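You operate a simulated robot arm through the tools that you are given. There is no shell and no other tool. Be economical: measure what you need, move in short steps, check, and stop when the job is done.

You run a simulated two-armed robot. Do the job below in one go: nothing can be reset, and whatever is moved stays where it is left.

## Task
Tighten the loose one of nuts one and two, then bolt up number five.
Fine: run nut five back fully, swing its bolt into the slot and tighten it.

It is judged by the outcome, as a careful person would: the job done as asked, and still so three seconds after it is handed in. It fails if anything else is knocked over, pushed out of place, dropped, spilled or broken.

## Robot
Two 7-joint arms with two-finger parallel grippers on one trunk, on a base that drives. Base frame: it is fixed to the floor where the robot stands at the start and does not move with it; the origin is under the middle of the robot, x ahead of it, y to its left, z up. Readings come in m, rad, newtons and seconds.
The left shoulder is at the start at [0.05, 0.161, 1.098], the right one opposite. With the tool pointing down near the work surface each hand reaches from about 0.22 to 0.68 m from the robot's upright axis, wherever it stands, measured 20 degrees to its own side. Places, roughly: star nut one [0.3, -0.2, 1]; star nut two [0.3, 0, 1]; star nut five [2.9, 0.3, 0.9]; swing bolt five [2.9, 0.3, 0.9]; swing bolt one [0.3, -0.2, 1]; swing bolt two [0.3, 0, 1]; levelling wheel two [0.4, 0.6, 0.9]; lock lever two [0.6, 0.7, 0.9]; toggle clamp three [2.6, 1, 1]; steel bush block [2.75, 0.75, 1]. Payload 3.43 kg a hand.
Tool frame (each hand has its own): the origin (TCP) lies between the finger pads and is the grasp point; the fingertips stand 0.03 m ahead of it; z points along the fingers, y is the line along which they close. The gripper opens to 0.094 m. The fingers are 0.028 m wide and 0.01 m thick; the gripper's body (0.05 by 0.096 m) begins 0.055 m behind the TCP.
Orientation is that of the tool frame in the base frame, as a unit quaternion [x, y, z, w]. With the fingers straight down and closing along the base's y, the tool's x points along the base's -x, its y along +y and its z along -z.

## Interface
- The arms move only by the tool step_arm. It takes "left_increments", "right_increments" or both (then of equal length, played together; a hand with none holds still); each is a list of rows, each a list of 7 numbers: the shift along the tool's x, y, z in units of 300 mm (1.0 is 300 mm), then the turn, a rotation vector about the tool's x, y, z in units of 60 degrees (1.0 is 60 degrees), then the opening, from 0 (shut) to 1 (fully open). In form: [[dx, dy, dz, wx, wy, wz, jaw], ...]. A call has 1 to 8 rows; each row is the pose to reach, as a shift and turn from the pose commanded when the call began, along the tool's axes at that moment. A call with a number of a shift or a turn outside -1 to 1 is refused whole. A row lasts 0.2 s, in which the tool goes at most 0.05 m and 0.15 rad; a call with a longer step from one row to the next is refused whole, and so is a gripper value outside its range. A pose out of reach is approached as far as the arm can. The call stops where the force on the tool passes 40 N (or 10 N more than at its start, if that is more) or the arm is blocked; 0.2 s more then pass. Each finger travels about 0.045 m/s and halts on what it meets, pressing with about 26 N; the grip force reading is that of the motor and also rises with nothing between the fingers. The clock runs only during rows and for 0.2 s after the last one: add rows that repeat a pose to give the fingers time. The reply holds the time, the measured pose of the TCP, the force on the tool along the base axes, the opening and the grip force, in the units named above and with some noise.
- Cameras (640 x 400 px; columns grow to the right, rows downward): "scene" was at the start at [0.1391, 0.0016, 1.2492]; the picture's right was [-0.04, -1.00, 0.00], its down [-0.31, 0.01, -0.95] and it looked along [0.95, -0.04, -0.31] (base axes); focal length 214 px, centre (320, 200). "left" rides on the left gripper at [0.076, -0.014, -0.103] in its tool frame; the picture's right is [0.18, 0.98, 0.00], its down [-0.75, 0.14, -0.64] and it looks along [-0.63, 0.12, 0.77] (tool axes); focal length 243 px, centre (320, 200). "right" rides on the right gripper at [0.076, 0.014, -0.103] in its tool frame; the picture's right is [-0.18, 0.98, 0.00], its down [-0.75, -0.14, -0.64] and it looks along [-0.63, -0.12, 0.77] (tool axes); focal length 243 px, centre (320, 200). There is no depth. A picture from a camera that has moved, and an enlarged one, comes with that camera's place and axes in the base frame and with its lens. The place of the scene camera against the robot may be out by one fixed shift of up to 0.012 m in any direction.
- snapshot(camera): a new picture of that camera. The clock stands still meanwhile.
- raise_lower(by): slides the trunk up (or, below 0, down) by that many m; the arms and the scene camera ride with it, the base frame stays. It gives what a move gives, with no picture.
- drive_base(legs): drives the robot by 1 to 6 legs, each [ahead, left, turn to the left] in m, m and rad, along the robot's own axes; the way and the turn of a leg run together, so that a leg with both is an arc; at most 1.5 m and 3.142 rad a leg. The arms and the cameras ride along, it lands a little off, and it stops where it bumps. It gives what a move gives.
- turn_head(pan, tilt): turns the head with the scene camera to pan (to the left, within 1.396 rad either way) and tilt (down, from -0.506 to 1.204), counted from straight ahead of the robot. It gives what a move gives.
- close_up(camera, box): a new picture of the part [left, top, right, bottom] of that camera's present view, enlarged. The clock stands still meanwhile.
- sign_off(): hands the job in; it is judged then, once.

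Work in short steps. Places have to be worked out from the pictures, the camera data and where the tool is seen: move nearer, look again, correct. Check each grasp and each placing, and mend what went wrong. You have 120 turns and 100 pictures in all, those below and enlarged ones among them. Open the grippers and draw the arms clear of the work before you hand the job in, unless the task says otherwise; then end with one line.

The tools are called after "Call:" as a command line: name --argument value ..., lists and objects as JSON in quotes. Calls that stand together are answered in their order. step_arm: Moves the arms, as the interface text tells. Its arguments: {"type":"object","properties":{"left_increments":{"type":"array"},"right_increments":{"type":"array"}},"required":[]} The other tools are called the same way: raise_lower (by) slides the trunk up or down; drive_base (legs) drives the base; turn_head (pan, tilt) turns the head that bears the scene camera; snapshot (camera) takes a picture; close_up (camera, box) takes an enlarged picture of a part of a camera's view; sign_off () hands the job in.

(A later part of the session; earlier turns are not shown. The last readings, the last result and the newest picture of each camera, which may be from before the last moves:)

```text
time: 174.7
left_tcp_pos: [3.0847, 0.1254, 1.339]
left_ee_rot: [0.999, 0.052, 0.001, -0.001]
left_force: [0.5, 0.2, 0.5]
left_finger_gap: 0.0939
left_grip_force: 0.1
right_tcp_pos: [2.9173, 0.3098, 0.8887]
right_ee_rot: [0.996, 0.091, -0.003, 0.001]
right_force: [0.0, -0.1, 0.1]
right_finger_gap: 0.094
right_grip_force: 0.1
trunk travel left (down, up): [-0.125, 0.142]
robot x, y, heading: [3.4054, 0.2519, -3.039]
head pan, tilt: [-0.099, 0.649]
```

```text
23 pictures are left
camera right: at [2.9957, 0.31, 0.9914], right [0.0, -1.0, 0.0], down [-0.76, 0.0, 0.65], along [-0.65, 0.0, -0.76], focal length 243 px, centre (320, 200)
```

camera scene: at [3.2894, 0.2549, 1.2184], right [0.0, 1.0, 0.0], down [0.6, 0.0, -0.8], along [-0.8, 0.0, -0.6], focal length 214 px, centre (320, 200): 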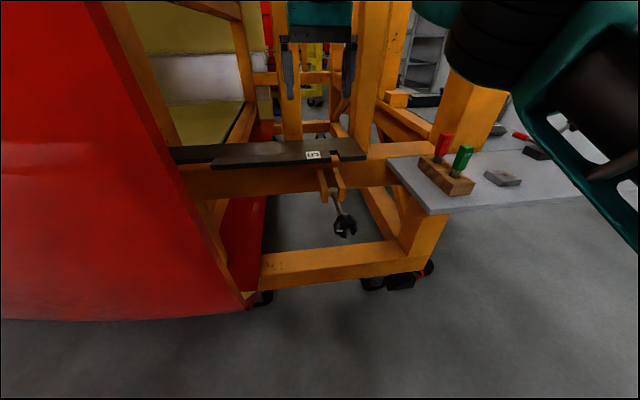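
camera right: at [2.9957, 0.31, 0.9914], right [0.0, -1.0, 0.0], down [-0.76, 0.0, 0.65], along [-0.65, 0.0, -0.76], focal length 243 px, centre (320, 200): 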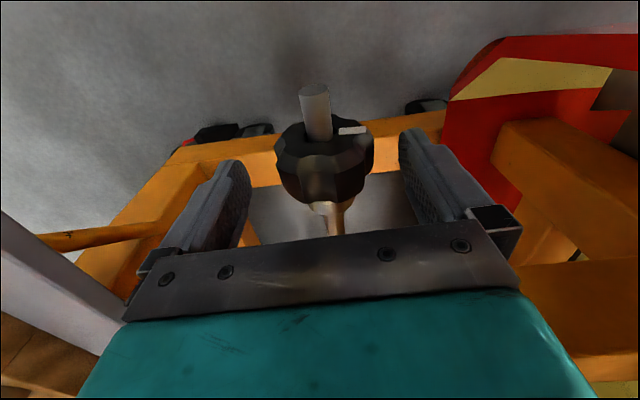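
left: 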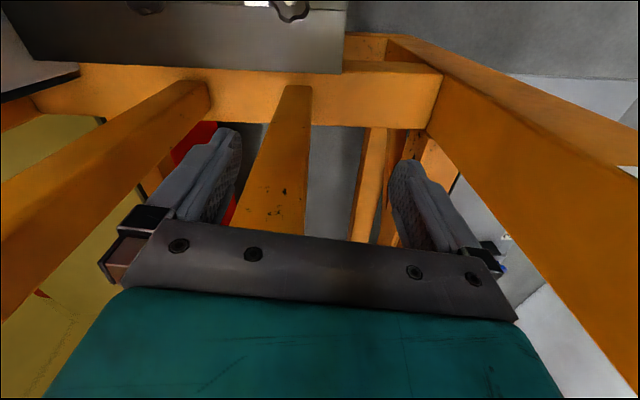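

Nut well between the pads. Grip it and swing the bolt up along an arc about the pivot to ~54°, then check.

Call:
step_arm --right_increments '[[0, 0, 0, 0, 0, 0, 0.5], [0, 0, 0, 0, 0, 0, 0.3], [0, 0, 0, 0, 0, 0, 0.2], [0, 0, 0, 0, 0, 0, 0.2], [0, 0, 0, 0, 0, 0, 0.2]]'

Call:
step_arm --right_increments '[[-0.01, 0, -0.055, 0, 0, 0, 0.2], [-0.023, 0, -0.108, 0, 0, 0, 0.2], [-0.043, 0, -0.16, 0, 0, 0, 0.2], [-0.068, 0, -0.21, 0, 0, 0, 0.2], [-0.1, 0, -0.257, 0, 0, 0, 0.2], [-0.134, 0, -0.3, 0, 0, 0, 0.2], [-0.174, 0, -0.34, 0, 0, 0, 0.2], [-0.217, 0, -0.375, 0, 0, 0, 0.2]]'

Call:
snapshot --camera "right"

Call:
snapshot --camera "scene"

```text
time: 175.9
left_tcp_pos: [3.0857, 0.1224, 1.3371]
left_ee_rot: [0.999, 0.053, 0.002, -0.003]
left_force: [0.8, 0.0, -1.0]
left_finger_gap: 0.094
left_grip_force: 0.1
right_tcp_pos: [2.9177, 0.3068, 0.8906]
right_ee_rot: [0.996, 0.093, -0.002, 0.002]
right_force: [0.5, -21.0, -2.5]
right_finger_gap: 0.0517
right_grip_force: 44.8
trunk travel left (down, up): [-0.125, 0.142]
robot x, y, heading: [3.4078, 0.2559, -3.039]
head pan, tilt: [-0.099, 0.649]
```

```text
time: 177.7
left_tcp_pos: [3.088, 0.1245, 1.3391]
left_ee_rot: [0.999, 0.052, 0.001, -0.002]
left_force: [0.2, 0.7, 0.3]
left_finger_gap: 0.0942
left_grip_force: 0.1
right_tcp_pos: [2.8571, 0.2973, 1.0032]
right_ee_rot: [0.996, 0.093, 0.0, 0.0]
right_force: [13.8, -8.0, -0.4]
right_finger_gap: 0.0504
right_grip_force: 44.8
trunk travel left (down, up): [-0.125, 0.142]
robot x, y, heading: [3.407, 0.2535, -3.042]
head pan, tilt: [-0.099, 0.649]
```

```text
22 pictures are left
camera right: at [2.9349, 0.2975, 1.1058], right [0.0, -1.0, 0.0], down [-0.77, 0.0, 0.64], along [-0.64, 0.0, -0.77], focal length 243 px, centre (320, 200)
```

right: 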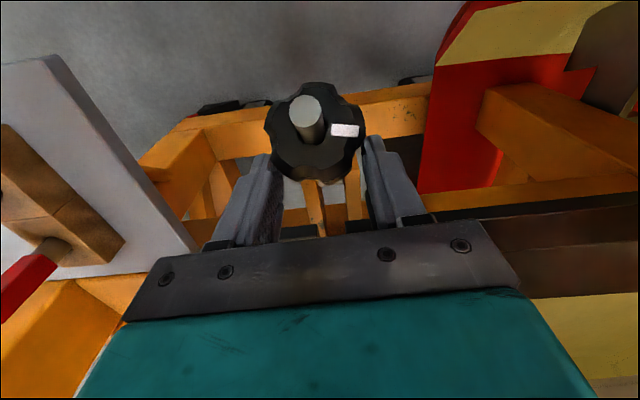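

```text
21 pictures are left
camera scene: at [3.2908, 0.2541, 1.2187], right [0.0, 1.0, 0.0], down [0.6, 0.0, -0.8], along [-0.8, 0.0, -0.6], focal length 214 px, centre (320, 200)
```

scene: 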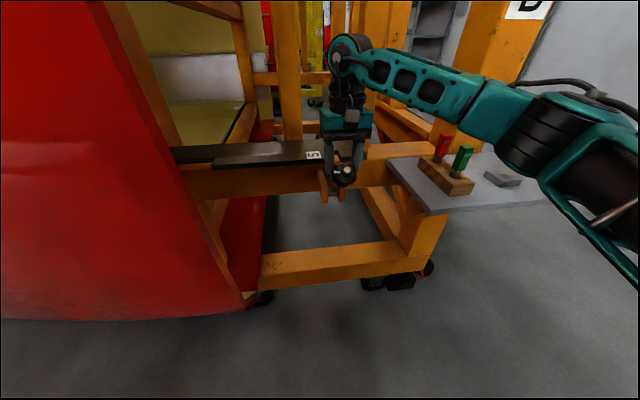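

The bolt is up ~45° but the nut has slid toward the fingertips. Open the jaws to see whether the bolt holds itself there.

Call:
step_arm --right_increments '[[0, 0, 0, 0, 0, 0, 0.7], [0, 0, 0, 0, 0, 0, 0.9], [0, 0, 0, 0, 0, 0, 0.9]]'

Call:
snapshot --camera "right"

```text
time: 178.5
left_tcp_pos: [3.086, 0.1249, 1.338]
left_ee_rot: [0.999, 0.051, 0.002, -0.002]
left_force: [0.7, 0.7, 0.3]
left_finger_gap: 0.094
left_grip_force: 0.1
right_tcp_pos: [2.8551, 0.2969, 1.0017]
right_ee_rot: [0.996, 0.091, -0.003, 0.0]
right_force: [0.3, 0.3, -0.4]
right_finger_gap: 0.0846
right_grip_force: 0.1
trunk travel left (down, up): [-0.125, 0.142]
robot x, y, heading: [3.4107, 0.2511, -3.039]
head pan, tilt: [-0.099, 0.649]
```

```text
20 pictures are left
camera right: at [2.9334, 0.2978, 1.1043], right [0.0, -1.0, 0.0], down [-0.76, 0.0, 0.65], along [-0.65, 0.0, -0.76], focal length 243 px, centre (320, 200)
```

right: 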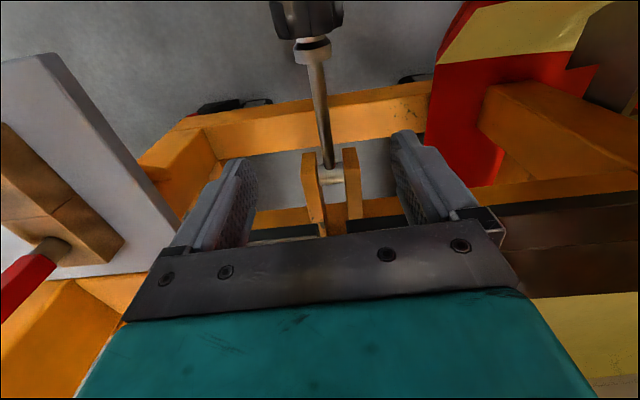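

The bolt falls back when released, so it must be held all the way. Return down with a deeper, better-centred grip (TCP at nut centre, 4 mm toward -y).

Call:
step_arm --right_increments '[[0.06, 0.013, 0.0, 0, 0, 0, 1], [0.15, 0.013, 0.05, 0, 0, 0, 1], [0.225, 0.013, 0.15, 0, 0, 0, 1], [0.225, 0.013, 0.3, 0, 0, 0, 1], [0.225, 0.013, 0.425, 0, 0, 0, 1]]'

Call:
snapshot --camera "right"

Call:
step_arm --right_increments '[[0, 0, 0, 0, 0, 0, 0.5], [0, 0, 0, 0, 0, 0, 0.3], [0, 0, 0, 0, 0, 0, 0.1], [0, 0, 0, 0, 0, 0, 0], [0, 0, 0, 0, 0, 0, 0]]'

```text
time: 179.7
left_tcp_pos: [3.0862, 0.1248, 1.3393]
left_ee_rot: [0.999, 0.052, 0.002, -0.002]
left_force: [-0.7, -0.5, 0.1]
left_finger_gap: 0.0942
left_grip_force: 0.0
right_tcp_pos: [2.9233, 0.3054, 0.8733]
right_ee_rot: [0.996, 0.091, -0.002, 0.001]
right_force: [0.0, -0.5, 0.1]
right_finger_gap: 0.0941
right_grip_force: 0.2
trunk travel left (down, up): [-0.125, 0.142]
robot x, y, heading: [3.4099, 0.2522, -3.038]
head pan, tilt: [-0.099, 0.649]
```

```text
19 pictures are left
camera right: at [3.0014, 0.3051, 0.9754], right [0.0, -1.0, 0.0], down [-0.76, 0.0, 0.65], along [-0.65, 0.0, -0.76], focal length 243 px, centre (320, 200)
```

right: 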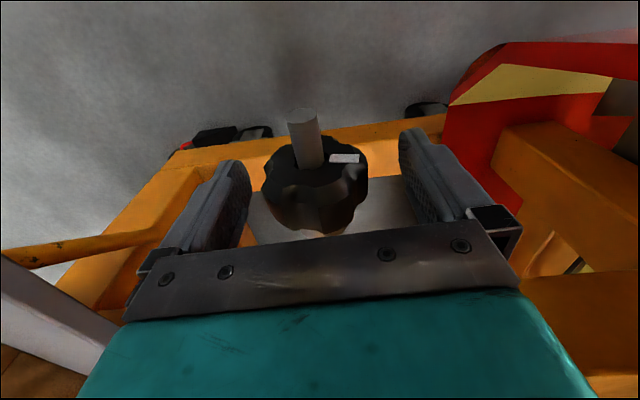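

```text
time: 180.9
left_tcp_pos: [3.0859, 0.1257, 1.3397]
left_ee_rot: [0.999, 0.053, 0.002, -0.001]
left_force: [-0.5, -0.5, -0.7]
left_finger_gap: 0.0938
left_grip_force: 0.0
right_tcp_pos: [2.9227, 0.308, 0.8738]
right_ee_rot: [0.996, 0.088, -0.002, -0.001]
right_force: [-0.4, 13.9, 0.7]
right_finger_gap: 0.0553
right_grip_force: 44.9
trunk travel left (down, up): [-0.125, 0.142]
robot x, y, heading: [3.4118, 0.2553, -3.039]
head pan, tilt: [-0.099, 0.649]
```

Centred now (55 mm on the diameter). Swing up again along the arc to ~60°.

Call:
step_arm --right_increments '[[-0.006, -0.002, -0.04, 0, 0, 0, 0], [-0.015, -0.004, -0.081, 0, 0, 0, 0], [-0.044, -0.006, -0.162, 0, 0, 0, 0], [-0.085, -0.006, -0.238, 0, 0, 0, 0], [-0.138, -0.006, -0.307, 0, 0, 0, 0], [-0.2, -0.006, -0.366, 0, 0, 0, 0], [-0.272, -0.006, -0.415, 0, 0, 0, 0]]'

Call:
snapshot --camera "right"

```text
time: 182.5
left_tcp_pos: [3.0874, 0.126, 1.3402]
left_ee_rot: [0.999, 0.052, 0.001, -0.001]
left_force: [0.5, 0.4, 0.2]
left_finger_gap: 0.0941
left_grip_force: 0.1
right_tcp_pos: [2.8412, 0.293, 1.0015]
right_ee_rot: [0.996, 0.092, -0.001, -0.002]
right_force: [10.0, 16.3, 3.7]
right_finger_gap: 0.0514
right_grip_force: 44.7
trunk travel left (down, up): [-0.125, 0.142]
robot x, y, heading: [3.4098, 0.2546, -3.039]
head pan, tilt: [-0.099, 0.649]
```

```text
18 pictures are left
camera right: at [2.9193, 0.2946, 1.1039], right [0.0, -1.0, 0.0], down [-0.76, 0.0, 0.64], along [-0.64, 0.0, -0.76], focal length 243 px, centre (320, 200)
```

right: 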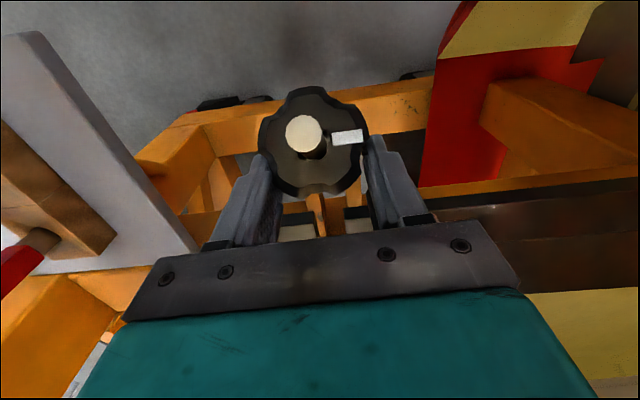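

The nut still drags in the pads because it must pivot ~50° there. I'll release (it falls back harmlessly), and instead grip with the hand pitched 45° forward, rotating the hand upright along with the bolt.

Call:
step_arm --right_increments '[[0, 0, 0, 0, 0, 0, 0.6], [0, 0, 0, 0, 0, 0, 1], [0.07, 0, -0.05, 0, -0.12, 0, 1], [0.14, 0, -0.1, 0, -0.24, 0, 1], [0.21, 0, -0.15, 0, -0.36, 0, 1], [0.3, 0, -0.15, 0, -0.48, 0, 1], [0.4, 0, -0.15, 0, -0.6, 0, 1], [0.5, 0, -0.15, 0, -0.716, 0, 1]]'

Call:
snapshot --camera "right"

```text
time: 184.3
left_tcp_pos: [3.0865, 0.1242, 1.3386]
left_ee_rot: [0.999, 0.052, 0.0, -0.002]
left_force: [0.1, -0.2, -0.9]
left_finger_gap: 0.0942
left_grip_force: 0.0
right_tcp_pos: [2.9908, 0.3215, 1.043]
right_ee_rot: [0.926, 0.083, -0.368, 0.033]
right_force: [-0.1, -0.6, 0.3]
right_finger_gap: 0.0939
right_grip_force: 0.1
trunk travel left (down, up): [-0.125, 0.142]
robot x, y, heading: [3.409, 0.2557, -3.036]
head pan, tilt: [-0.099, 0.649]
```

```text
17 pictures are left
camera right: at [3.1169, 0.3294, 1.0662], right [0.05, -0.99, 0.13], down [-0.13, 0.12, 0.98], along [-0.99, -0.06, -0.12], focal length 243 px, centre (320, 200)
```

right: 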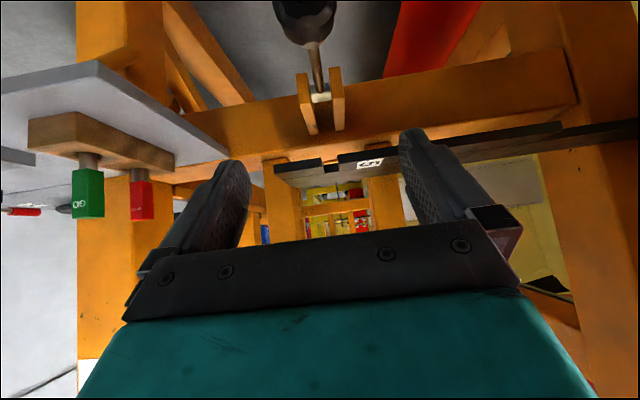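

Now descend onto the lying nut with the 43° pitched hand, and grip.

Call:
step_arm --right_increments '[[0.1, 0.002, 0.1, 0, 0, 0, 1], [0.207, 0.005, 0.2, 0, 0, 0, 1], [0.207, 0.005, 0.33, 0, 0, 0, 1], [0.207, 0.005, 0.46, 0, 0, 0, 1], [0.207, 0.005, 0.577, 0, 0, 0, 1]]'

Call:
snapshot --camera "right"

Call:
step_arm --right_increments '[[0, 0, 0, 0, 0, 0, 0.5], [0, 0, 0, 0, 0, 0, 0.3], [0, 0, 0, 0, 0, 0, 0.1], [0, 0, 0, 0, 0, 0, 0], [0, 0, 0, 0, 0, 0, 0]]'

```text
time: 185.5
left_tcp_pos: [3.0852, 0.1235, 1.3386]
left_ee_rot: [0.999, 0.053, 0.002, -0.002]
left_force: [1.1, 0.6, -0.4]
left_finger_gap: 0.094
left_grip_force: 0.1
right_tcp_pos: [2.9177, 0.3037, 0.8735]
right_ee_rot: [0.926, 0.085, -0.367, 0.034]
right_force: [0.0, 0.8, -0.3]
right_finger_gap: 0.0937
right_grip_force: 0.0
trunk travel left (down, up): [-0.125, 0.142]
robot x, y, heading: [3.4115, 0.257, -3.037]
head pan, tilt: [-0.099, 0.649]
```

```text
16 pictures are left
camera right: at [3.0439, 0.3128, 0.8962], right [0.05, -0.99, 0.13], down [-0.13, 0.12, 0.98], along [-0.99, -0.06, -0.13], focal length 243 px, centre (320, 200)
```

right: 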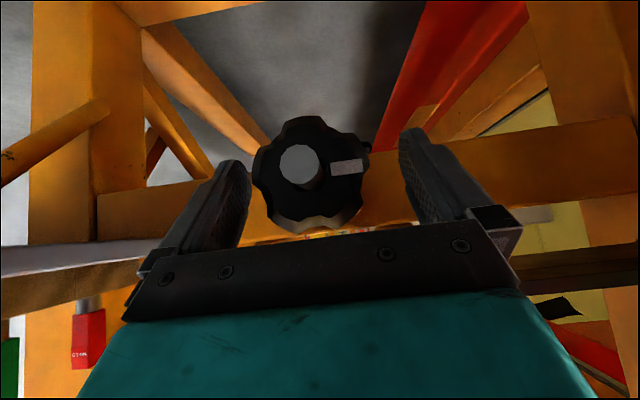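

```text
time: 186.7
left_tcp_pos: [3.0855, 0.126, 1.339]
left_ee_rot: [0.999, 0.053, 0.002, -0.001]
left_force: [0.1, 0.2, 0.1]
left_finger_gap: 0.0941
left_grip_force: 0.1
right_tcp_pos: [2.9163, 0.3057, 0.874]
right_ee_rot: [0.926, 0.084, -0.366, 0.034]
right_force: [-0.8, 13.5, -0.7]
right_finger_gap: 0.0557
right_grip_force: 45.2
trunk travel left (down, up): [-0.125, 0.142]
robot x, y, heading: [3.4097, 0.2524, -3.037]
head pan, tilt: [-0.099, 0.649]
```

Gripped. Swing up with the hand rotating alongside, slowly, to ~54°.

Call:
step_arm --right_increments '[[-0.046, -0.002, -0.034, 0, 0.052, 0, 0], [-0.093, -0.004, -0.064, 0, 0.104, 0, 0], [-0.144, -0.006, -0.088, 0, 0.156, 0, 0], [-0.196, -0.007, -0.107, 0, 0.208, 0, 0], [-0.251, -0.007, -0.12, 0, 0.259, 0, 0], [-0.306, -0.007, -0.128, 0, 0.31, 0, 0], [-0.363, -0.007, -0.129, 0, 0.362, 0, 0], [-0.419, -0.007, -0.125, 0, 0.413, 0, 0]]'

Call:
snapshot --camera "right"

```text
time: 188.5
left_tcp_pos: [3.0854, 0.1246, 1.339]
left_ee_rot: [0.999, 0.052, 0.002, -0.001]
left_force: [0.6, 0.6, -0.4]
left_finger_gap: 0.094
left_grip_force: 0.1
right_tcp_pos: [2.8526, 0.295, 0.9877]
right_ee_rot: [0.983, 0.089, -0.159, 0.015]
right_force: [0.5, 7.5, -8.1]
right_finger_gap: 0.0548
right_grip_force: 44.7
trunk travel left (down, up): [-0.125, 0.142]
robot x, y, heading: [3.4082, 0.2524, -3.033]
head pan, tilt: [-0.099, 0.649]
```

```text
15 pictures are left
camera right: at [2.9568, 0.3013, 1.0612], right [0.01, -1.0, 0.06], down [-0.53, 0.05, 0.85], along [-0.85, -0.04, -0.53], focal length 243 px, centre (320, 200)
```

right: 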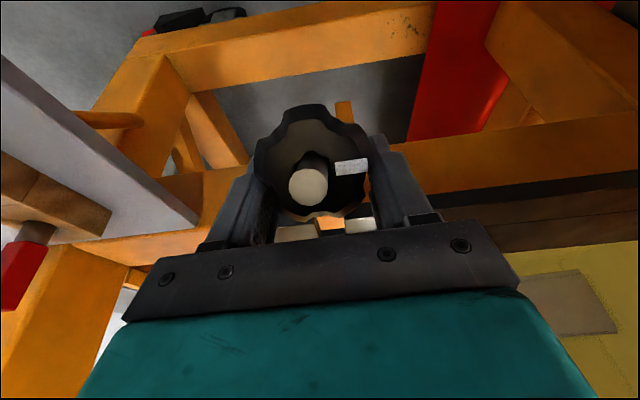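

Excellent: low forces, nut firmly in the pads at 54°. Continue to upright, raising slightly for plate clearance.

Call:
step_arm --right_increments '[[-0.055, 0, -0.015, 0, 0.052, 0, 0], [-0.11, 0, -0.028, 0, 0.104, 0, 0], [-0.166, 0, -0.034, 0, 0.156, 0, 0], [-0.222, 0, -0.035, 0, 0.207, 0, 0], [-0.277, 0, -0.028, 0, 0.259, 0, 0], [-0.332, 0, -0.014, 0, 0.31, 0, 0]]'

Call:
snapshot --camera "right"

Call:
close_up --camera "scene" --box '[280, 110, 400, 210]'

```text
time: 189.9
left_tcp_pos: [3.0845, 0.124, 1.3381]
left_ee_rot: [0.999, 0.053, 0.001, -0.001]
left_force: [0.3, 0.3, 0.5]
left_finger_gap: 0.0939
left_grip_force: 0.1
right_tcp_pos: [2.7867, 0.2861, 1.0188]
right_ee_rot: [0.995, 0.096, -0.002, 0.003]
right_force: [-9.9, -1.5, -3.1]
right_finger_gap: 0.0474
right_grip_force: 44.8
right hand out of reach, approached as far as the arm can: row 6
trunk travel left (down, up): [-0.125, 0.142]
robot x, y, heading: [3.4139, 0.2529, -3.035]
head pan, tilt: [-0.099, 0.649]
```

```text
14 pictures are left
camera right: at [2.8637, 0.2878, 1.122], right [0.0, -1.0, 0.01], down [-0.76, 0.0, 0.64], along [-0.64, -0.01, -0.76], focal length 243 px, centre (320, 200)
```

right: 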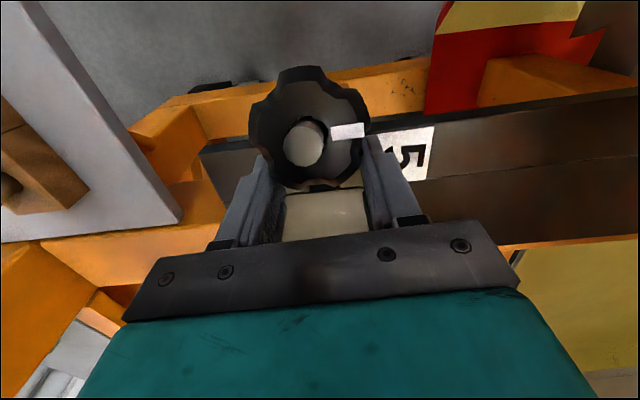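

```text
4.00 times, centred on (340, 160) of scene
camera zoom: at [3.2883, 0.2541, 1.2186], right [0.0, 1.0, 0.0], down [0.61, 0.0, -0.8], along [-0.8, 0.0, -0.61], focal length 858 px, centre (240, 360)
```

zoom: 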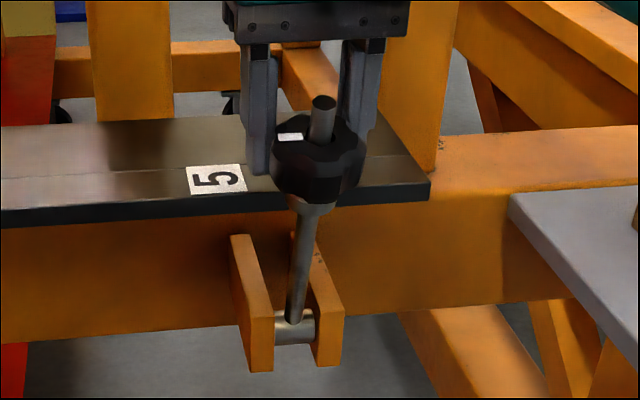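

The bolt stopped at ~65° while the hand moved on. Enlarge to see whether the washer meets the plate edge.

Call:
close_up --camera "scene" --box '[318, 130, 382, 170]'

```text
10.00 times, centred on (350, 150) of scene
camera zoom: at [3.2883, 0.2541, 1.2186], right [0.0, 1.0, 0.0], down [0.61, 0.0, -0.8], along [-0.8, 0.0, -0.61], focal length 2145 px, centre (20, 700)
```

zoom: 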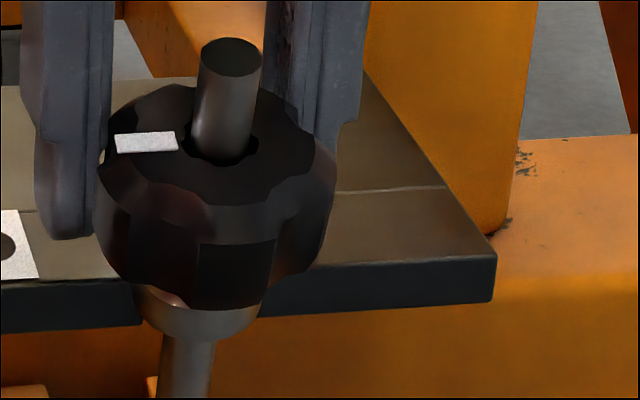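

Ellipse of the bolt end shows it's actually at ~79°, matching the hand; only the arm's reach ran out. I finish the swing by driving the base forward 30 mm.

Call:
drive_base --legs '[[0.03, 0, 0]]'

Call:
snapshot --camera "right"

Call:
close_up --camera "scene" --box '[290, 100, 402, 180]'

```text
time: 190.8
left_tcp_pos: [3.0559, 0.1219, 1.3382]
left_ee_rot: [0.999, 0.052, 0.003, -0.002]
left_force: [-0.2, 0.5, -1.3]
left_finger_gap: 0.094
left_grip_force: 0.1
right_tcp_pos: [2.7564, 0.2877, 1.0166]
right_ee_rot: [0.996, 0.091, 0.002, -0.001]
right_force: [-1.9, -0.3, -1.1]
right_finger_gap: 0.0001
right_grip_force: 32.8
trunk travel left (down, up): [-0.125, 0.142]
robot x, y, heading: [3.3817, 0.2508, -3.036]
head pan, tilt: [-0.099, 0.649]
```

```text
11 pictures are left
camera right: at [2.8338, 0.2878, 1.1199], right [0.0, -1.0, 0.0], down [-0.77, 0.0, 0.64], along [-0.64, 0.0, -0.77], focal length 243 px, centre (320, 200)
```

right: 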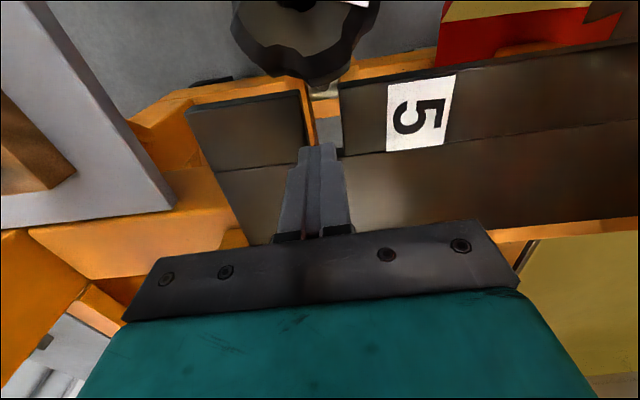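

```text
5.00 times, centred on (346, 140) of scene
camera zoom: at [3.2588, 0.2517, 1.2183], right [0.0, 1.0, 0.0], down [0.61, 0.0, -0.8], along [-0.8, 0.0, -0.61], focal length 1072 px, centre (190, 500)
```

zoom: 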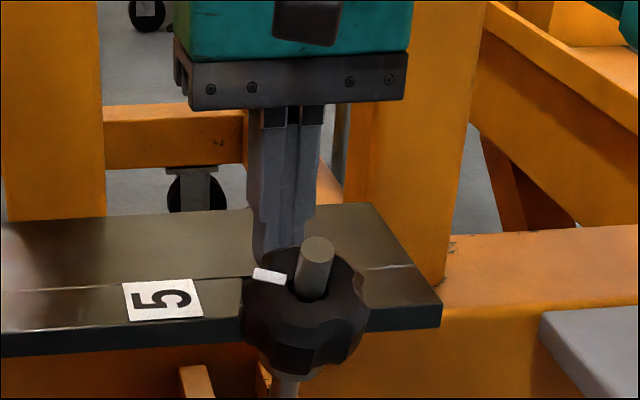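

The nut squeezed out of the pads and fell back, because the hand ran ahead of it off-centre. I raise the open hand clear, return to the pitched pre-grasp pose, and re-grip the nut.

Call:
step_arm --right_increments '[[0, 0, -0.15, 0, 0, 0, 0.5], [0.05, 0, -0.3, 0, 0, 0, 1], [0.2, 0.01, -0.35, 0, -0.12, 0, 1], [0.35, 0.02, -0.35, 0, -0.24, 0, 1], [0.5, 0.03, -0.3, 0, -0.36, 0, 1], [0.65, 0.03, -0.26, 0, -0.48, 0, 1], [0.78, 0.03, -0.2, 0, -0.6, 0, 1], [0.789, 0.03, -0.088, 0, -0.716, 0, 1]]'

```text
time: 192.6
left_tcp_pos: [3.0571, 0.1219, 1.3381]
left_ee_rot: [0.999, 0.054, 0.002, -0.002]
left_force: [0.3, -0.4, -0.2]
left_finger_gap: 0.0943
left_grip_force: 0.1
right_tcp_pos: [2.9896, 0.323, 1.0466]
right_ee_rot: [0.927, 0.084, -0.364, 0.035]
right_force: [0.1, -0.9, -0.5]
right_finger_gap: 0.0939
right_grip_force: 0.0
trunk travel left (down, up): [-0.125, 0.142]
robot x, y, heading: [3.3804, 0.2522, -3.042]
head pan, tilt: [-0.099, 0.649]
```

Call:
step_arm --right_increments '[[0.11, 0.0, 0.1, 0, 0, 0, 1], [0.215, 0.0, 0.2, 0, 0, 0, 1], [0.215, 0.0, 0.33, 0, 0, 0, 1], [0.215, 0.0, 0.46, 0, 0, 0, 1], [0.215, 0.0, 0.585, 0, 0, 0, 1]]'

Call:
step_arm --right_increments '[[0, 0, 0, 0, 0, 0, 0.5], [0, 0, 0, 0, 0, 0, 0.3], [0, 0, 0, 0, 0, 0, 0.1], [0, 0, 0, 0, 0, 0, 0], [0, 0, 0, 0, 0, 0, 0]]'

```text
time: 193.8
left_tcp_pos: [3.0559, 0.1217, 1.3395]
left_ee_rot: [0.999, 0.053, 0.002, -0.002]
left_force: [-0.4, 0.0, 0.1]
left_finger_gap: 0.0942
left_grip_force: 0.2
right_tcp_pos: [2.9195, 0.3101, 0.8717]
right_ee_rot: [0.927, 0.086, -0.364, 0.034]
right_force: [-0.6, -0.6, -0.7]
right_finger_gap: 0.0938
right_grip_force: 0.1
trunk travel left (down, up): [-0.125, 0.142]
robot x, y, heading: [3.3782, 0.2502, -3.038]
head pan, tilt: [-0.099, 0.649]
```

```text
time: 195.0
left_tcp_pos: [3.0565, 0.1224, 1.3376]
left_ee_rot: [0.999, 0.053, 0.002, -0.001]
left_force: [0.6, 0.6, 0.8]
left_finger_gap: 0.094
left_grip_force: 0.0
right_tcp_pos: [2.9205, 0.3092, 0.8719]
right_ee_rot: [0.927, 0.086, -0.363, 0.034]
right_force: [-0.7, 0.0, -0.3]
right_finger_gap: 0.0
right_grip_force: 7.4
trunk travel left (down, up): [-0.125, 0.142]
robot x, y, heading: [3.3791, 0.2488, -3.04]
head pan, tilt: [-0.099, 0.649]
```

Jaws closed on nothing: the nut is not where it was. Look with the right and scene cameras.

Call:
snapshot --camera "scene"

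```text
9 pictures are left
camera scene: at [3.2598, 0.2518, 1.2184], right [0.0, 1.0, 0.0], down [0.6, 0.0, -0.8], along [-0.8, 0.0, -0.6], focal length 214 px, centre (320, 200)
```

scene: 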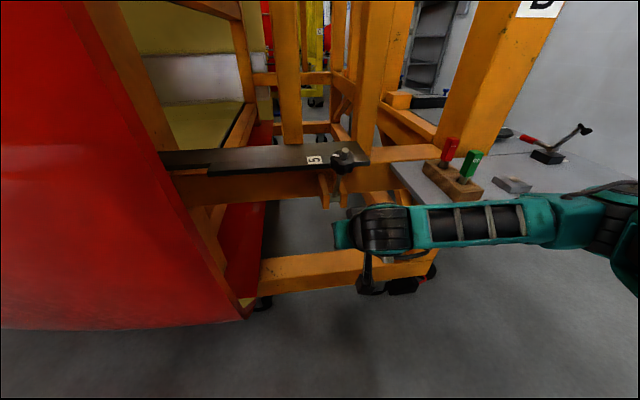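

The bolt is standing up at the slot mouth by itself. Withdraw the hand up and back to tool-down, then look closely.

Call:
step_arm --right_increments '[[0.04, 0, -0.13, 0, 0.0, 0, 0], [-0.03, 0, -0.24, 0, 0.1, 0, 0], [-0.1, 0, -0.36, 0, 0.2, 0, 0], [-0.17, 0, -0.48, 0, 0.31, 0, 0], [-0.24, 0, -0.59, 0, 0.42, 0, 0], [-0.31, 0, -0.69, 0, 0.52, 0, 0], [-0.38, 0, -0.78, 0, 0.62, 0, 0], [-0.445, 0, -0.864, 0, 0.716, 0, 0]]'

Call:
close_up --camera "scene" --box '[290, 120, 402, 210]'

Call:
snapshot --camera "right"

```text
time: 196.8
left_tcp_pos: [3.0572, 0.1207, 1.3384]
left_ee_rot: [0.999, 0.053, 0.002, -0.001]
left_force: [-0.4, -0.6, 0.4]
left_finger_gap: 0.0939
left_grip_force: 0.1
right_tcp_pos: [2.9981, 0.3241, 1.1521]
right_ee_rot: [0.996, 0.091, 0.003, -0.001]
right_force: [0.6, -0.3, -0.5]
right_finger_gap: 0.0002
right_grip_force: 26.2
trunk travel left (down, up): [-0.125, 0.142]
robot x, y, heading: [3.3828, 0.2525, -3.037]
head pan, tilt: [-0.099, 0.649]
```

```text
4.44 times, centred on (346, 165) of scene
camera zoom: at [3.2601, 0.2516, 1.2184], right [0.0, 1.0, 0.0], down [0.6, 0.0, -0.8], along [-0.8, 0.0, -0.6], focal length 953 px, centre (204, 356)
```

zoom: 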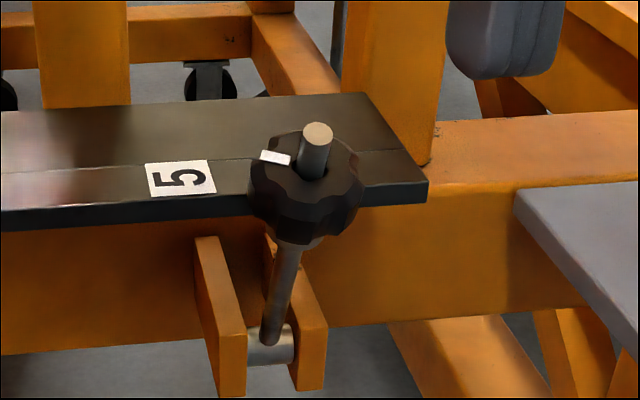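

```text
7 pictures are left
camera right: at [3.0759, 0.3243, 1.2549], right [0.0, -1.0, 0.0], down [-0.77, 0.0, 0.64], along [-0.64, 0.0, -0.77], focal length 243 px, centre (320, 200)
```

right: 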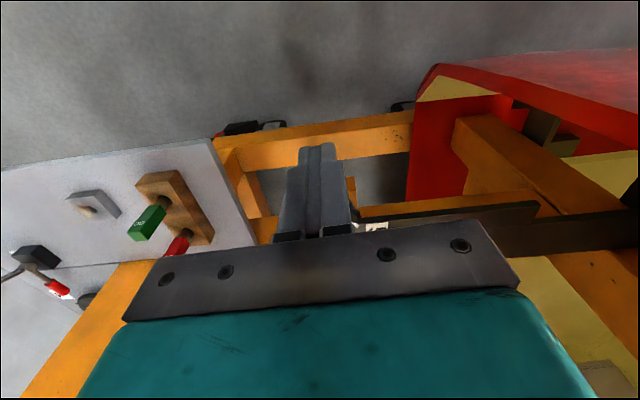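

The bolt leans at ~63°, apparently wedged against the plate. Enlarge the washer/plate contact.

Call:
close_up --camera "scene" --box '[326, 140, 366, 165]'

```text
16.00 times, centred on (346, 152) of scene
camera zoom: at [3.2601, 0.2516, 1.2184], right [0.0, 1.0, 0.0], down [0.6, 0.0, -0.8], along [-0.8, 0.0, -0.6], focal length 3432 px, centre (-96, 960)
```

zoom: 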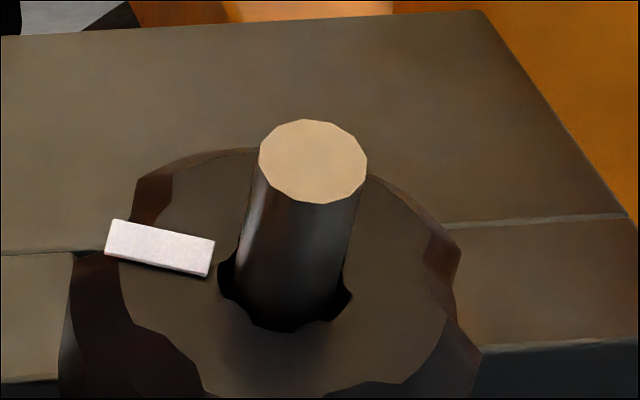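

The bolt end ellipse gives ~64°: the washer has just passed over the plate's front edge and rests on it, so the bolt can't fall. I now push it fully into the slot with the closed fingers from the front.

Call:
step_arm --right_increments '[[-0.1, 0, 0.1, 0, 0, 0, 0], [-0.19, 0, 0.2, 0, 0, 0, 0], [-0.24, -0.002, 0.3, 0, 0, 0, 0], [-0.27, -0.004, 0.39, 0, 0, 0, 0]]'

Call:
step_arm --right_increments '[[-0.06, 0, 0, 0, 0, 0, 0], [-0.12, 0, 0, 0, 0, 0, 0], [-0.18, 0, 0, 0, 0, 0, 0], [-0.24, 0, 0, 0, 0, 0, 0], [-0.3, 0, 0, 0, 0, 0, 0], [-0.35, 0, 0, 0, 0, 0, 0], [-0.4, 0, 0, 0, 0, 0, 0]]'

Call:
snapshot --camera "right"

```text
time: 197.8
left_tcp_pos: [3.0568, 0.1223, 1.3398]
left_ee_rot: [0.999, 0.053, 0.001, -0.002]
left_force: [-0.5, 0.0, 0.4]
left_finger_gap: 0.0941
left_grip_force: 0.1
right_tcp_pos: [2.9192, 0.3102, 1.0346]
right_ee_rot: [0.996, 0.092, 0.001, -0.001]
right_force: [-0.7, 0.4, -0.1]
right_finger_gap: 0.0002
right_grip_force: 26.3
trunk travel left (down, up): [-0.125, 0.142]
robot x, y, heading: [3.3826, 0.2506, -3.039]
head pan, tilt: [-0.099, 0.649]
```

```text
time: 198.8
left_tcp_pos: [3.0588, 0.1227, 1.3401]
left_ee_rot: [0.999, 0.052, 0.001, -0.002]
left_force: [0.6, 0.0, 0.4]
left_finger_gap: 0.0941
left_grip_force: 0.0
right_tcp_pos: [2.8512, 0.2975, 1.0468]
right_ee_rot: [0.996, 0.092, -0.005, 0.003]
right_force: [8.7, 4.2, 21.3]
right_finger_gap: 0.0004
right_grip_force: 26.4
trunk travel left (down, up): [-0.125, 0.142]
robot x, y, heading: [3.3813, 0.2493, -3.039]
head pan, tilt: [-0.099, 0.649]
stopped in row 5 (right hand): the force on the tool passed its limit (the readings are from after the stop); the commanded pose is now the measured one
```

```text
5 pictures are left
camera right: at [2.9301, 0.299, 1.1493], right [0.0, -1.0, 0.01], down [-0.76, 0.01, 0.65], along [-0.65, 0.0, -0.76], focal length 243 px, centre (320, 200)
```

right: 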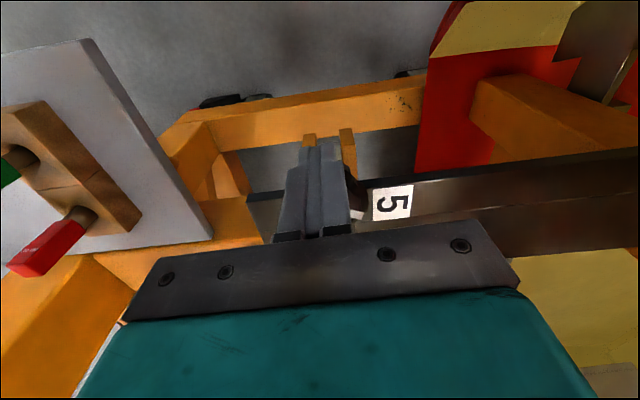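

The fingertips pressed on the tilted nut face instead of the stub. Back off, raise ~15 mm so only the stub is contacted, and push again.

Call:
step_arm --right_increments '[[0.06, 0, -0.03, 0, 0, 0, 0], [0.1, 0, -0.048, 0, 0, 0, 0], [0.04, 0, -0.048, 0, 0, 0, 0], [-0.02, 0, -0.048, 0, 0, 0, 0], [-0.075, 0, -0.052, 0, 0, 0, 0], [-0.13, 0, -0.055, 0, 0, 0, 0], [-0.18, 0, -0.06, 0, 0, 0, 0], [-0.23, 0, -0.065, 0, 0, 0, 0]]'

Call:
close_up --camera "scene" --box '[290, 110, 402, 190]'

```text
time: 200.6
left_tcp_pos: [3.0603, 0.1235, 1.339]
left_ee_rot: [0.999, 0.053, 0.0, -0.001]
left_force: [-0.6, 0.4, -0.5]
left_finger_gap: 0.0943
left_grip_force: 0.0
right_tcp_pos: [2.7844, 0.2856, 1.0625]
right_ee_rot: [0.996, 0.092, 0.002, 0.0]
right_force: [22.4, 5.5, -3.5]
right_finger_gap: 0.0002
right_grip_force: 26.0
trunk travel left (down, up): [-0.125, 0.142]
robot x, y, heading: [3.376, 0.249, -3.038]
head pan, tilt: [-0.099, 0.649]
```

```text
5.00 times, centred on (346, 150) of scene
camera zoom: at [3.263, 0.2528, 1.2186], right [0.0, 1.0, 0.0], down [0.6, 0.0, -0.8], along [-0.8, 0.0, -0.6], focal length 1072 px, centre (190, 450)
```

zoom: 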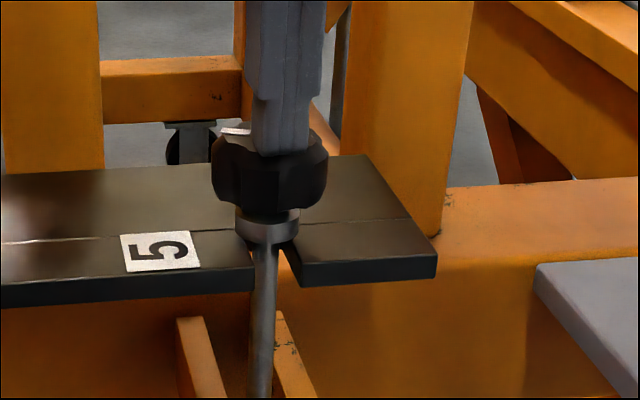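

The bolt is upright in the slot with the washer over the plate. Now rise, open, centre over the bolt (≈(2.763,0.284)) and descend to grip the nut for tightening.

Call:
step_arm --right_increments '[[0.05, 0, 0, 0, 0, 0, 0], [0.05, 0, -0.1, 0, 0, 0, 0.3], [0.05, 0, -0.19, 0, 0, 0, 0.6], [0, -0.004, -0.19, 0, 0, 0, 1], [-0.073, -0.008, -0.19, 0, 0, 0, 1], [-0.073, -0.008, -0.19, 0, 0, 0, 1], [-0.073, -0.008, -0.19, 0, 0, 0, 1], [-0.073, -0.008, -0.19, 0, 0, 0, 1]]'

Call:
snapshot --camera "right"

```text
time: 202.4
left_tcp_pos: [3.0561, 0.1216, 1.3384]
left_ee_rot: [0.999, 0.052, 0.002, -0.002]
left_force: [0.2, -0.8, 0.1]
left_finger_gap: 0.0936
left_grip_force: 0.1
right_tcp_pos: [2.7763, 0.284, 1.112]
right_ee_rot: [0.996, 0.09, -0.001, 0.001]
right_force: [-0.6, 0.0, -0.5]
right_finger_gap: 0.0937
right_grip_force: 0.0
right hand out of reach, approached as far as the arm can: row 5, 6, 7, 8
trunk travel left (down, up): [-0.125, 0.142]
robot x, y, heading: [3.3808, 0.2491, -3.036]
head pan, tilt: [-0.099, 0.649]
```

```text
3 pictures are left
camera right: at [2.8541, 0.284, 1.215], right [0.0, -1.0, 0.0], down [-0.76, 0.0, 0.64], along [-0.64, 0.0, -0.76], focal length 243 px, centre (320, 200)
```

right: 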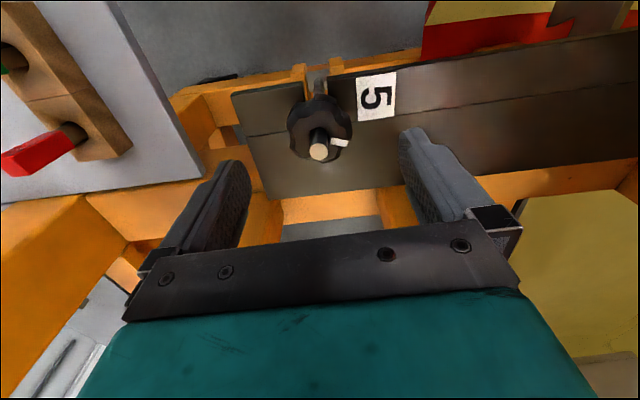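

The bolt stays up; axis at ≈(2.767,0.2845). The arm is at its reach limit, so drive 40 mm closer first.

Call:
drive_base --legs '[[0.04, 0, 0]]'

```text
time: 203.3
left_tcp_pos: [3.0156, 0.1172, 1.338]
left_ee_rot: [0.999, 0.053, 0.001, -0.002]
left_force: [-0.8, 0.0, -0.4]
left_finger_gap: 0.094
left_grip_force: 0.0
right_tcp_pos: [2.7372, 0.28, 1.1116]
right_ee_rot: [0.996, 0.091, -0.001, 0.002]
right_force: [-0.5, -0.5, -0.2]
right_finger_gap: 0.0941
right_grip_force: 0.1
trunk travel left (down, up): [-0.125, 0.142]
robot x, y, heading: [3.3433, 0.2474, -3.035]
head pan, tilt: [-0.099, 0.649]
```

Call:
step_arm --right_increments '[[0.05, 0.002, 0, 0, 0, -0.12, 1], [0.1, 0.003, 0, 0, 0, -0.24, 1], [0.1, 0.003, 0, 0, 0, -0.36, 1], [0.1, 0.003, 0, 0, 0, -0.48, 1], [0.1, 0.003, 0, 0, 0, -0.6, 1], [0.1, 0.003, 0, 0, 0, -0.72, 1], [0.1, 0.003, 0, 0, 0, -0.84, 1], [0.1, 0.003, 0, 0, 0, -0.95, 1]]'

```text
time: 205.1
left_tcp_pos: [3.0167, 0.117, 1.3389]
left_ee_rot: [0.999, 0.053, 0.001, -0.002]
left_force: [0.7, -0.5, -0.2]
left_finger_gap: 0.094
left_grip_force: 0.0
right_tcp_pos: [2.8849, 0.2653, 1.0921]
right_ee_rot: [0.834, 0.552, -0.003, 0.0]
right_force: [0.3, -0.2, 0.5]
right_finger_gap: 0.0941
right_grip_force: 0.1
right hand out of reach, approached as far as the arm can: row 4, 5, 6, 7, 8
trunk travel left (down, up): [-0.125, 0.142]
robot x, y, heading: [3.3404, 0.2455, -3.039]
head pan, tilt: [-0.099, 0.649]
```

That pre-roll hits the wrist/reach limit. Undo it: rise slightly, roll back and centre over the bolt again.

Call:
step_arm --right_increments '[[0, 0, -0.06, 0, 0, 0.12, 1], [-0.01, -0.05, -0.07, 0, 0, 0.24, 1], [-0.03, -0.12, -0.07, 0, 0, 0.36, 1], [-0.05, -0.19, -0.07, 0, 0, 0.48, 1], [-0.07, -0.26, -0.07, 0, 0, 0.6, 1], [-0.08, -0.32, -0.07, 0, 0, 0.72, 1], [-0.094, -0.388, -0.07, 0, 0, 0.84, 1], [-0.094, -0.388, -0.07, 0, 0, 0.95, 1]]'

```text
time: 206.9
left_tcp_pos: [3.0173, 0.1182, 1.3388]
left_ee_rot: [0.999, 0.052, 0.002, -0.002]
left_force: [-0.5, -1.9, -0.2]
left_finger_gap: 0.094
left_grip_force: 0.1
right_tcp_pos: [2.764, 0.2859, 1.112]
right_ee_rot: [0.996, 0.09, -0.002, 0.002]
right_force: [0.2, 0.5, -0.1]
right_finger_gap: 0.0939
right_grip_force: 0.1
trunk travel left (down, up): [-0.125, 0.142]
robot x, y, heading: [3.3426, 0.2427, -3.034]
head pan, tilt: [-0.099, 0.649]
```

Centred. Descend, grip the nut, and turn clockwise 60°.

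Call:
step_arm --right_increments '[[0.01, 0.003, 0.13, 0, 0, 0, 1], [0.01, 0.003, 0.23, 0, 0, 0, 1], [0.01, 0.003, 0.3, 0, 0, 0, 1], [0.01, 0.003, 0.3, 0, 0, 0, 0.5], [0.01, 0.003, 0.3, 0, 0, 0, 0.3], [0.01, 0.003, 0.3, 0, 0, 0, 0.1], [0.01, 0.003, 0.3, 0, 0, 0, 0], [0.01, 0.003, 0.3, 0, 0, 0, 0]]'

Call:
step_arm --right_increments '[[0, 0, 0, 0, 0, 0.125, 0], [0, 0, 0, 0, 0, 0.25, 0], [0, 0, 0, 0, 0, 0.375, 0], [0, 0, 0, 0, 0, 0.5, 0], [0, 0, 0, 0, 0, 0.625, 0], [0, 0, 0, 0, 0, 0.75, 0], [0, 0, 0, 0, 0, 0.875, 0], [0, 0, 0, 0, 0, 1.0, 0]]'

```text
time: 208.7
left_tcp_pos: [3.0167, 0.1172, 1.337]
left_ee_rot: [0.999, 0.052, 0.002, -0.002]
left_force: [-0.3, -0.6, -0.4]
left_finger_gap: 0.0939
left_grip_force: 0.1
right_tcp_pos: [2.7687, 0.2847, 1.02]
right_ee_rot: [0.996, 0.091, -0.002, 0.002]
right_force: [0.2, -1.8, -2.5]
right_finger_gap: 0.0523
right_grip_force: 44.8
trunk travel left (down, up): [-0.125, 0.142]
robot x, y, heading: [3.3413, 0.2482, -3.047]
head pan, tilt: [-0.099, 0.649]
```

```text
time: 210.5
left_tcp_pos: [3.0155, 0.1161, 1.3381]
left_ee_rot: [0.999, 0.053, 0.002, -0.002]
left_force: [-0.4, -0.4, -0.5]
left_finger_gap: 0.0941
left_grip_force: 0.0
right_tcp_pos: [2.7679, 0.2826, 1.0217]
right_ee_rot: [0.908, -0.42, 0.0, 0.002]
right_force: [0.2, -17.0, -11.2]
right_finger_gap: 0.052
right_grip_force: 44.8
trunk travel left (down, up): [-0.125, 0.142]
robot x, y, heading: [3.3428, 0.248, -3.044]
head pan, tilt: [-0.099, 0.649]
```

Turning smoothly (gap constant). Continue as far as the wrist goes.

Call:
step_arm --right_increments '[[0, 0, 0, 0, 0, 0.125, 0], [0, 0, 0, 0, 0, 0.25, 0], [0, 0, 0, 0, 0, 0.375, 0], [0, 0, 0, 0, 0, 0.5, 0], [0, 0, 0, 0, 0, 0.625, 0], [0, 0, 0, 0, 0, 0.75, 0], [0, 0, 0, 0, 0, 0.875, 0], [0, 0, 0, 0, 0, 1.0, 0]]'

Call:
step_arm --right_increments '[[0, 0, 0, 0, 0, 0.125, 0], [0, 0, 0, 0, 0, 0.25, 0], [0, 0, 0, 0, 0, 0.375, 0], [0, 0, 0, 0, 0, 0.5, 0]]'

```text
time: 212.3
left_tcp_pos: [3.0165, 0.116, 1.3389]
left_ee_rot: [0.999, 0.052, 0.002, -0.002]
left_force: [0.3, 0.4, -0.1]
left_finger_gap: 0.0941
left_grip_force: 0.0
right_tcp_pos: [2.7667, 0.2835, 1.0227]
right_ee_rot: [-0.575, 0.818, 0.0, -0.003]
right_force: [-3.2, -16.6, -7.6]
right_finger_gap: 0.0518
right_grip_force: 44.8
trunk travel left (down, up): [-0.125, 0.142]
robot x, y, heading: [3.3438, 0.2452, -3.038]
head pan, tilt: [-0.099, 0.649]
```

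```text
time: 213.3
left_tcp_pos: [3.0163, 0.1166, 1.3388]
left_ee_rot: [0.999, 0.052, 0.002, -0.003]
left_force: [0.3, 0.7, 1.0]
left_finger_gap: 0.0939
left_grip_force: 0.0
right_tcp_pos: [2.7672, 0.2844, 1.021]
right_ee_rot: [-0.343, 0.939, 0.0, -0.004]
right_force: [-5.5, -12.0, -3.3]
right_finger_gap: 0.0518
right_grip_force: 44.8
trunk travel left (down, up): [-0.125, 0.142]
robot x, y, heading: [3.3437, 0.2504, -3.038]
head pan, tilt: [-0.099, 0.649]
```

150° turned. Check the tick against the jaws (it began on the image's right side).

Call:
close_up --camera "right" --box '[240, 80, 400, 240]'

```text
2.50 times, centred on (320, 160) of right
camera zoom: at [2.7001, 0.2463, 1.1248], right [-0.49, 0.87, 0.0], down [0.67, 0.38, 0.64], along [0.55, 0.31, -0.77], focal length 606 px, centre (320, 300)
```

zoom: 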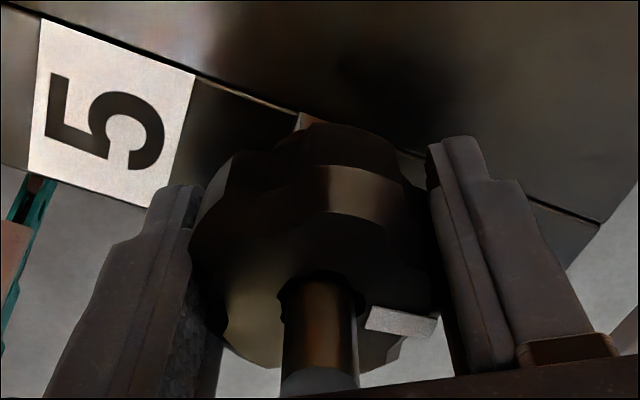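

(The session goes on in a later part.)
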